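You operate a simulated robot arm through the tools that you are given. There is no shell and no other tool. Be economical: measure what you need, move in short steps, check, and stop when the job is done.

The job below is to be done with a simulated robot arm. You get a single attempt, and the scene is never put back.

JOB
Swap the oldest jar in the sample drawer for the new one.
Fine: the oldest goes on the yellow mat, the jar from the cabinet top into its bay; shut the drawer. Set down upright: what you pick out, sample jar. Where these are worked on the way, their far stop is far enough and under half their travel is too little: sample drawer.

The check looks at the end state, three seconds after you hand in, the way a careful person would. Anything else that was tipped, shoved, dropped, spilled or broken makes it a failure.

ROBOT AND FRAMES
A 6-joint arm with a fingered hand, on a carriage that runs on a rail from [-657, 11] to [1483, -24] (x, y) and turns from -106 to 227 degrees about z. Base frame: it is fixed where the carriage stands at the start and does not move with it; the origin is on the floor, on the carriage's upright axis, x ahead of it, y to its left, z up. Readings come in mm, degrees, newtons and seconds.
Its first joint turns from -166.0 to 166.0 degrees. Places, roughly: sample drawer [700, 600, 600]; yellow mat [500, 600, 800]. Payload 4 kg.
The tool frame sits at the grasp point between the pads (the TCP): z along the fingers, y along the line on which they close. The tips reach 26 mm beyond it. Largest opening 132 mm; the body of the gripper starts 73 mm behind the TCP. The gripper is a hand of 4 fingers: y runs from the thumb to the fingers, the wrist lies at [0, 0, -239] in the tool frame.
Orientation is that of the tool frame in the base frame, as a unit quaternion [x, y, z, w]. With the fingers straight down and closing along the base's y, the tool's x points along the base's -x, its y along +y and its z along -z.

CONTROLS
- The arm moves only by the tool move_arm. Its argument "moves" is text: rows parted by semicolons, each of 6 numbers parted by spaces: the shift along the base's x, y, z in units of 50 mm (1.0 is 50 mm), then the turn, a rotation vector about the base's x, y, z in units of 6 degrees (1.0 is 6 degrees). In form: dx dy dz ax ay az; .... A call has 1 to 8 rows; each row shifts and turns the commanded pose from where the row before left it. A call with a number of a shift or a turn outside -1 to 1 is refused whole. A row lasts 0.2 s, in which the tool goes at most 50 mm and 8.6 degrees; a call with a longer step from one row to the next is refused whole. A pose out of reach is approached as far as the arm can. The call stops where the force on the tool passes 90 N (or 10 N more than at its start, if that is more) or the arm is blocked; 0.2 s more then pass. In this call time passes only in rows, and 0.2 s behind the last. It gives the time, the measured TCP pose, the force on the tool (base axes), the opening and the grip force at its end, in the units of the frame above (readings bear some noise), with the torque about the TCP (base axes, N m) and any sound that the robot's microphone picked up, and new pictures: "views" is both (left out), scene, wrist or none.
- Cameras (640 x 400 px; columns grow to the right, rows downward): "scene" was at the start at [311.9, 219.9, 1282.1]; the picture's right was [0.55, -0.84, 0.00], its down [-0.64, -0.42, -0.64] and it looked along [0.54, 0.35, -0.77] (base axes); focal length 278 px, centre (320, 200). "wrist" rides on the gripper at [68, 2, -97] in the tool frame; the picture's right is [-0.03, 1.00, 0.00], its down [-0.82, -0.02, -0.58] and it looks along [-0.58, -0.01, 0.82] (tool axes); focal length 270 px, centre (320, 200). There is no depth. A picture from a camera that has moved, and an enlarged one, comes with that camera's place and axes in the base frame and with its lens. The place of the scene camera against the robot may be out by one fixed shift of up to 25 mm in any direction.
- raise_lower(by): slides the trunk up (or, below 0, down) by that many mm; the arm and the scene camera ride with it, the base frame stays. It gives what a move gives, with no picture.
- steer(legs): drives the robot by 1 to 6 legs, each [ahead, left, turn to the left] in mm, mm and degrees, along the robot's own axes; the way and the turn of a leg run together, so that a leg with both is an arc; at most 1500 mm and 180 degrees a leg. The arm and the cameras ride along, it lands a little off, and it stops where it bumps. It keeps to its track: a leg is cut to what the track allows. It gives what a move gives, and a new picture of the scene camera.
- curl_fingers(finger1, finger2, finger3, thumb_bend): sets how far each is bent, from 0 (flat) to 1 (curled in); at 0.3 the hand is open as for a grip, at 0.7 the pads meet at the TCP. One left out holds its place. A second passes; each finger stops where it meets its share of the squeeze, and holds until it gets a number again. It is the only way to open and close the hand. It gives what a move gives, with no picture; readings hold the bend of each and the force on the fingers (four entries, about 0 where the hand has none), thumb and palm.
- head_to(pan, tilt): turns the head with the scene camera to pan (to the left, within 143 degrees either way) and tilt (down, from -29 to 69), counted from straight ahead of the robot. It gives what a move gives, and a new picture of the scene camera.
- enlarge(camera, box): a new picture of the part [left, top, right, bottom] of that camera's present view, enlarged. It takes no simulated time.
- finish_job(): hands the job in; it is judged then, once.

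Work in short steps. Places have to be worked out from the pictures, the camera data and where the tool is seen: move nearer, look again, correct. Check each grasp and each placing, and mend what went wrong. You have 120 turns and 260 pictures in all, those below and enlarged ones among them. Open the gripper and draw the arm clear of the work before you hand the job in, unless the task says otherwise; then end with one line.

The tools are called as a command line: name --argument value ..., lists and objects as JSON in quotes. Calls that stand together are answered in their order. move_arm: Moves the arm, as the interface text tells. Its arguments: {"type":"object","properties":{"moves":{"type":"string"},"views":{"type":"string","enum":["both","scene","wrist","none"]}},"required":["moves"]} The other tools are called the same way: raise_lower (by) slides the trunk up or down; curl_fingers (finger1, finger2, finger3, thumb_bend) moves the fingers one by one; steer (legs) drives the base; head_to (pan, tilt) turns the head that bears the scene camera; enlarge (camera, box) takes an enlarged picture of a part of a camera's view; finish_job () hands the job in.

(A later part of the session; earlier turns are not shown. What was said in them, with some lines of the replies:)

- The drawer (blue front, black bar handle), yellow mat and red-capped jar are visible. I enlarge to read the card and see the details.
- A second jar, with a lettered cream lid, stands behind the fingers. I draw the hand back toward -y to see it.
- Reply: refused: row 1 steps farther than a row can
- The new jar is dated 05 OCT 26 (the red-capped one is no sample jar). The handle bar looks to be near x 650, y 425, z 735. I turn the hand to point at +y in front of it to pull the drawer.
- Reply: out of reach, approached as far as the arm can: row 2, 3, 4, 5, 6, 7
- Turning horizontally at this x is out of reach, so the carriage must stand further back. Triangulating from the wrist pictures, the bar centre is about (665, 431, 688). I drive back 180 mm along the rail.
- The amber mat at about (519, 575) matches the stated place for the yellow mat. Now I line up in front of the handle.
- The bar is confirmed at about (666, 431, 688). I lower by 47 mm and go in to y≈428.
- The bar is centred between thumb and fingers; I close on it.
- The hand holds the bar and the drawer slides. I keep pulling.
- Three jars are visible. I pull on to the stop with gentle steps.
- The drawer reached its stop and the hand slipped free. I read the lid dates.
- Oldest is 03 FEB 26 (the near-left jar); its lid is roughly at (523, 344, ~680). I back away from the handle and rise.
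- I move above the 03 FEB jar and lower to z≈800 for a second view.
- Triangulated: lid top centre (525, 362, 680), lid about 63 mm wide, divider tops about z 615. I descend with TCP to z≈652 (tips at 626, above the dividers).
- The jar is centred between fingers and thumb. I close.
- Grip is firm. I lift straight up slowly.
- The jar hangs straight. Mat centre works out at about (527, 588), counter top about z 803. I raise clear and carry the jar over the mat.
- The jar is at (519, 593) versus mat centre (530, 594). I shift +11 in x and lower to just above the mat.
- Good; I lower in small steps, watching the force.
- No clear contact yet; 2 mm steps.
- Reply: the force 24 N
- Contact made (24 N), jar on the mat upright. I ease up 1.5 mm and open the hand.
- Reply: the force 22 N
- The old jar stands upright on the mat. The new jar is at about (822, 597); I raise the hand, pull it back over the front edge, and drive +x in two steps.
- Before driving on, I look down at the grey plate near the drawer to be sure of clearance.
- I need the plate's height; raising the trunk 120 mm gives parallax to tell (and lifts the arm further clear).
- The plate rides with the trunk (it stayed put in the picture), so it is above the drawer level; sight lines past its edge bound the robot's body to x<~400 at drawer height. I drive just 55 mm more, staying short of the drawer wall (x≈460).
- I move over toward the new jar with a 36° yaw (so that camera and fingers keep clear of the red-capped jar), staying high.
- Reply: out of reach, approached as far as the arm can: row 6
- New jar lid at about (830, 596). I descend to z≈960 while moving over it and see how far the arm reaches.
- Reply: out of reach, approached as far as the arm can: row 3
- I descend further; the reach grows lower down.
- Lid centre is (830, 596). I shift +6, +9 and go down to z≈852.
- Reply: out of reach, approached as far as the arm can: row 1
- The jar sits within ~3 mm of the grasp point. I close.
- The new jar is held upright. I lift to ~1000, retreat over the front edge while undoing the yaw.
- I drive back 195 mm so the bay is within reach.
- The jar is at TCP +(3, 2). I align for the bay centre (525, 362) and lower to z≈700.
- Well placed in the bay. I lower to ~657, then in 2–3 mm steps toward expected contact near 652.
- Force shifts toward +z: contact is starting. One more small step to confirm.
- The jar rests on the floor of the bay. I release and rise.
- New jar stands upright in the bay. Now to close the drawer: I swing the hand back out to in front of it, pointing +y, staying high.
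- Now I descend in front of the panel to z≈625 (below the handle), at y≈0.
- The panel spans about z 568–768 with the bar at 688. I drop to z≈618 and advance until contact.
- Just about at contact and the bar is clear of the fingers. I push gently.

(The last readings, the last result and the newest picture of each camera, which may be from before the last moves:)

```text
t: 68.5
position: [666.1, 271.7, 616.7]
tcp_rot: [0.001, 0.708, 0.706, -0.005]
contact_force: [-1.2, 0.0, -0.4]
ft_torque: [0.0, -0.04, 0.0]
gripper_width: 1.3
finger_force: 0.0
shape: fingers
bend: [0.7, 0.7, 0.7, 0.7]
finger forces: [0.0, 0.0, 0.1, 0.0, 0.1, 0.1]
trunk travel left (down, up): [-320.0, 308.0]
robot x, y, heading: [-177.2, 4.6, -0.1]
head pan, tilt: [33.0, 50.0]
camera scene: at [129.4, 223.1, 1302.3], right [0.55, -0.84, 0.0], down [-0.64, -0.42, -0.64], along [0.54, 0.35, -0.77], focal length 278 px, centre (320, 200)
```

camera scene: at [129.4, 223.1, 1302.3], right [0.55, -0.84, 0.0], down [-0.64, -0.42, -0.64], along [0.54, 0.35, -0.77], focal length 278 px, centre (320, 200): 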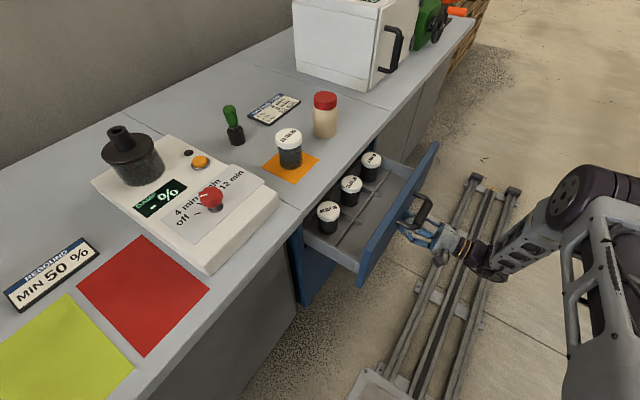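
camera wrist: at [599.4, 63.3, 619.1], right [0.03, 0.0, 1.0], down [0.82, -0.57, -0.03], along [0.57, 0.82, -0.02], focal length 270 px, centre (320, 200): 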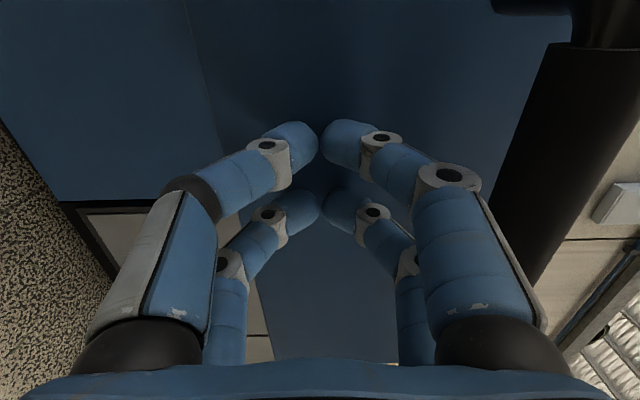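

The drawer slides in, jars upright. I continue.

move_arm --moves "0 0.3 0 0 0 0; 0 0.3 0 0 0 0; 0 0.3 0 0 0 0; 0 0.3 0 0 0 0; 0 0.3 0 0 0 0; 0 0.3 0 0 0 0; 0 0.3 0 0 0 0; 0 0.3 0 0 0 0" --views "scene"

move_arm --moves "0 0.3 0 0 0 0; 0 0.3 0 0 0 0; 0 0.2 0 0 0 0; 0 0.2 0 0 0 0; 0 0.1 0 0 0 0" --views "both"

```text
t: 70.3
position: [666.3, 389.4, 615.6]
tcp_rot: [0.001, 0.708, 0.706, -0.004]
contact_force: [0.3, -0.5, -0.4]
ft_torque: [-0.01, -0.01, 0.0]
gripper_width: 1.1
finger_force: 0.1
shape: fingers
bend: [0.7, 0.7, 0.7, 0.7]
finger forces: [0.0, 0.3, 0.0, 0.1, 0.1, 0.0]
trunk travel left (down, up): [-320.0, 308.0]
robot x, y, heading: [-179.6, 2.5, -0.1]
head pan, tilt: [33.0, 50.0]
camera scene: at [129.5, 223.1, 1302.3], right [0.55, -0.84, 0.0], down [-0.64, -0.42, -0.64], along [0.54, 0.35, -0.77], focal length 278 px, centre (320, 200)
```

scene: 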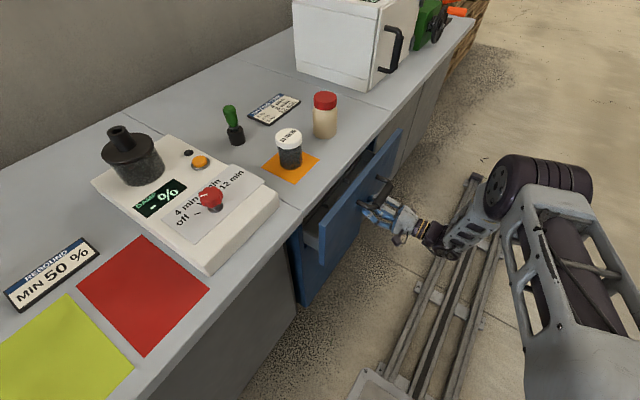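

```text
t: 71.5
position: [668.0, 445.7, 618.2]
tcp_rot: [0.0, 0.708, 0.706, -0.004]
contact_force: [0.2, 0.1, -0.6]
ft_torque: [0.0, -0.01, -0.03]
gripper_width: 1.2
finger_force: 0.0
shape: fingers
bend: [0.7, 0.7, 0.7, 0.7]
finger forces: [0.1, 0.0, 0.0, 0.0, 0.0, 0.0]
trunk travel left (down, up): [-320.0, 308.0]
robot x, y, heading: [-181.3, 2.1, 0.2]
head pan, tilt: [33.0, 50.0]
camera scene: at [129.5, 223.1, 1302.3], right [0.55, -0.84, 0.0], down [-0.64, -0.42, -0.64], along [0.54, 0.35, -0.77], focal length 278 px, centre (320, 200)
camera wrist: at [599.0, 349.6, 620.3], right [0.03, 0.0, 1.0], down [0.82, -0.57, -0.03], along [0.57, 0.82, -0.02], focal length 270 px, centre (320, 200)
```

scene: 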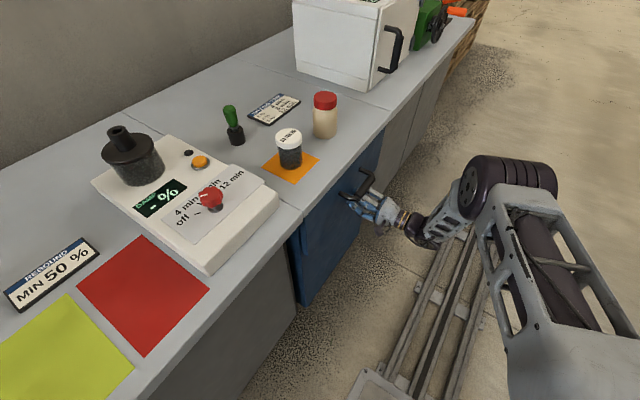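
wrist: 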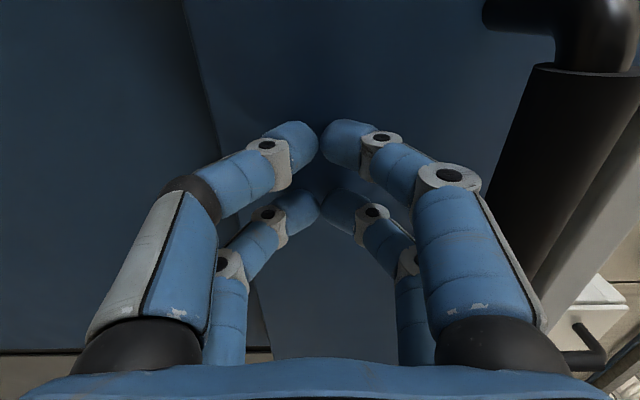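

Nearly shut with no resistance. I push on in small steps until the stop gives a force.

move_arm --moves "0 0.08 0 0 0 0; 0 0.08 0 0 0 0; 0 0.08 0 0 0 0" --views "none"

move_arm --moves "0 0.08 0 0 0 0; 0 0.08 0 0 0 0" --views "both"

```text
t: 72.3
position: [668.9, 452.0, 615.4]
tcp_rot: [0.005, 0.709, 0.706, -0.003]
contact_force: [-11.2, -53.4, -0.5]
ft_torque: [-0.13, -0.08, 0.23]
gripper_width: 0.3
finger_force: 27.6
shape: fingers
bend: [0.71, 0.72, 0.71, 0.71]
finger forces: [9.9, 14.3, 11.2, 0.1, 19.7, 0.0]
trunk travel left (down, up): [-320.0, 308.0]
robot x, y, heading: [-182.3, 3.2, -0.1]
head pan, tilt: [33.0, 50.0]
```

```text
t: 72.8
position: [671.3, 451.1, 612.6]
tcp_rot: [0.007, 0.709, 0.705, -0.002]
contact_force: [-6.1, -19.6, 2.6]
ft_torque: [0.06, 0.01, 0.05]
gripper_width: 0.0
finger_force: 12.0
shape: fingers
bend: [0.71, 0.71, 0.71, 0.71]
finger forces: [5.6, 8.4, 4.7, 0.0, 5.1, 0.0]
trunk travel left (down, up): [-320.0, 308.0]
robot x, y, heading: [-178.7, 3.6, -0.1]
head pan, tilt: [33.0, 50.0]
stopped in row 2: the force on the tool passed its limit at 95 N (the readings are from after the stop); the commanded pose is now the measured one
camera scene: at [130.5, 220.7, 1302.5], right [0.54, -0.84, 0.0], down [-0.64, -0.41, -0.64], along [0.54, 0.35, -0.77], focal length 278 px, centre (320, 200)
camera wrist: at [601.1, 355.5, 617.2], right [0.04, 0.01, 1.0], down [0.81, -0.58, -0.03], along [0.58, 0.81, -0.03], focal length 270 px, centre (320, 200)
```

scene: 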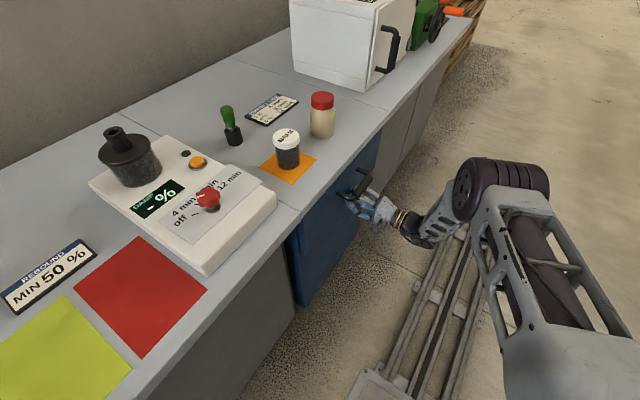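
wrist: 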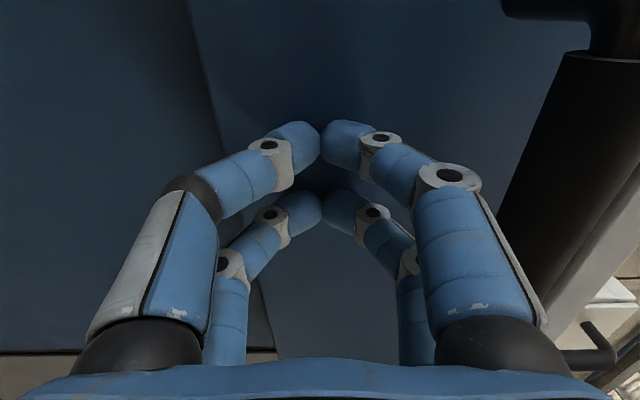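

The drawer has hit its closed stop. I back the hand away straight (-y), rise, and open it.

move_arm --moves "0 -0.3 0 0 0 0; 0 -0.7 0 0 0 0; 0 -0.8 0 0 0 0; 0 -0.8 0 0 0 0; 0 -0.8 0 0 0 0; 0 -0.6 0.5 0 0 0; 0 0 0.8 0 0 0; 0 0 0.8 0 0 0" --views "both"

curl_fingers --finger1 0.3 --finger2 0.3 --finger3 0.3 --thumb_bend 0.3

enlarge --camera "scene" --box '[230, 80, 430, 290]'

```text
t: 74.6
position: [667.7, 254.0, 719.4]
tcp_rot: [0.006, 0.709, 0.705, -0.004]
contact_force: [0.4, 0.4, 0.4]
ft_torque: [0.05, 0.01, 0.04]
gripper_width: 0.9
finger_force: 0.1
shape: fingers
bend: [0.7, 0.7, 0.7, 0.7]
finger forces: [0.1, 0.0, 0.1, 0.1, 0.0, 0.0]
trunk travel left (down, up): [-320.0, 308.0]
robot x, y, heading: [-181.2, 0.7, -0.3]
head pan, tilt: [33.0, 50.0]
camera scene: at [130.7, 221.5, 1302.3], right [0.54, -0.84, 0.0], down [-0.64, -0.41, -0.64], along [0.54, 0.35, -0.77], focal length 278 px, centre (320, 200)
camera wrist: at [598.1, 157.8, 723.3], right [0.04, 0.01, 1.0], down [0.81, -0.58, -0.03], along [0.58, 0.81, -0.03], focal length 270 px, centre (320, 200)
```

scene: 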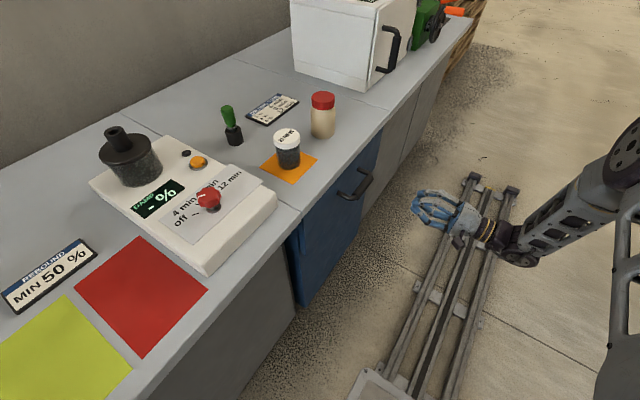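
wrist: 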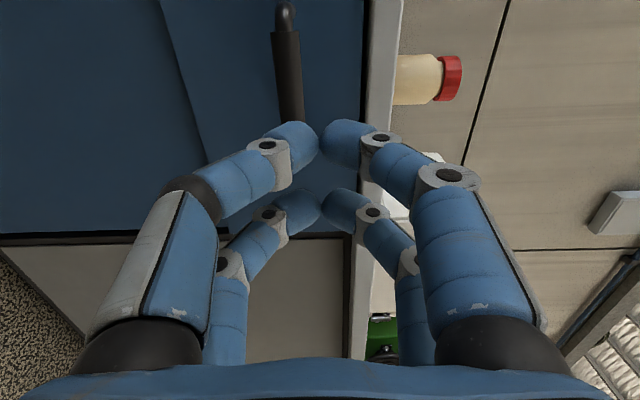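

```text
t: 75.6
position: [666.4, 253.8, 718.9]
tcp_rot: [0.006, 0.709, 0.705, -0.004]
contact_force: [0.3, 0.0, -0.5]
ft_torque: [-0.03, -0.03, -0.02]
gripper_width: 132.4
finger_force: 0.1
shape: fingers
bend: [0.3, 0.3, 0.3, 0.3]
finger forces: [0.0, 0.0, 0.1, 0.0, 0.0, 0.0]
trunk travel left (down, up): [-320.0, 308.0]
robot x, y, heading: [-179.1, 1.2, -0.2]
head pan, tilt: [33.0, 50.0]
```

```text
1.90 times, centred on (330, 185) of scene
camera zoom: at [130.4, 221.6, 1302.3], right [0.54, -0.84, 0.0], down [-0.64, -0.41, -0.64], along [0.54, 0.35, -0.77], focal length 529 px, centre (301, 229)
```

zoom: 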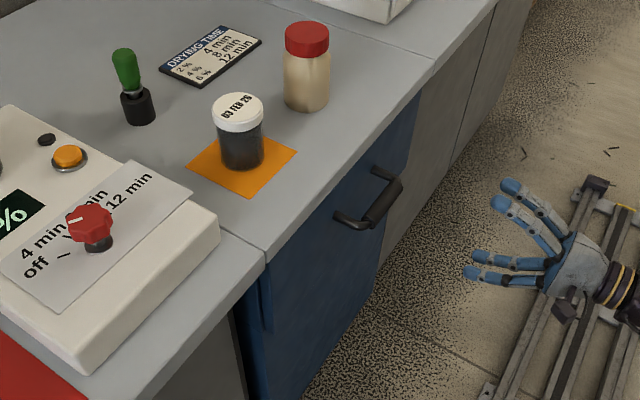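

The drawer is flush (bar back at y≈431), the 03 FEB jar stands on the yellow mat, the new jar is in its bay, and the hand is open and clear. I hand in.

finish_job

```text
The job is handed in.
```

The swap is finished and handed in. The oldest jar (03 FEB 26) stands upright on the yellow mat, and the new jar (05 OCT 26) is in its bay. The drawer is pushed home to its stop. All the jars in the drawer were upright the last time I could see them, before it closed. I left the hand open and clear of the work.
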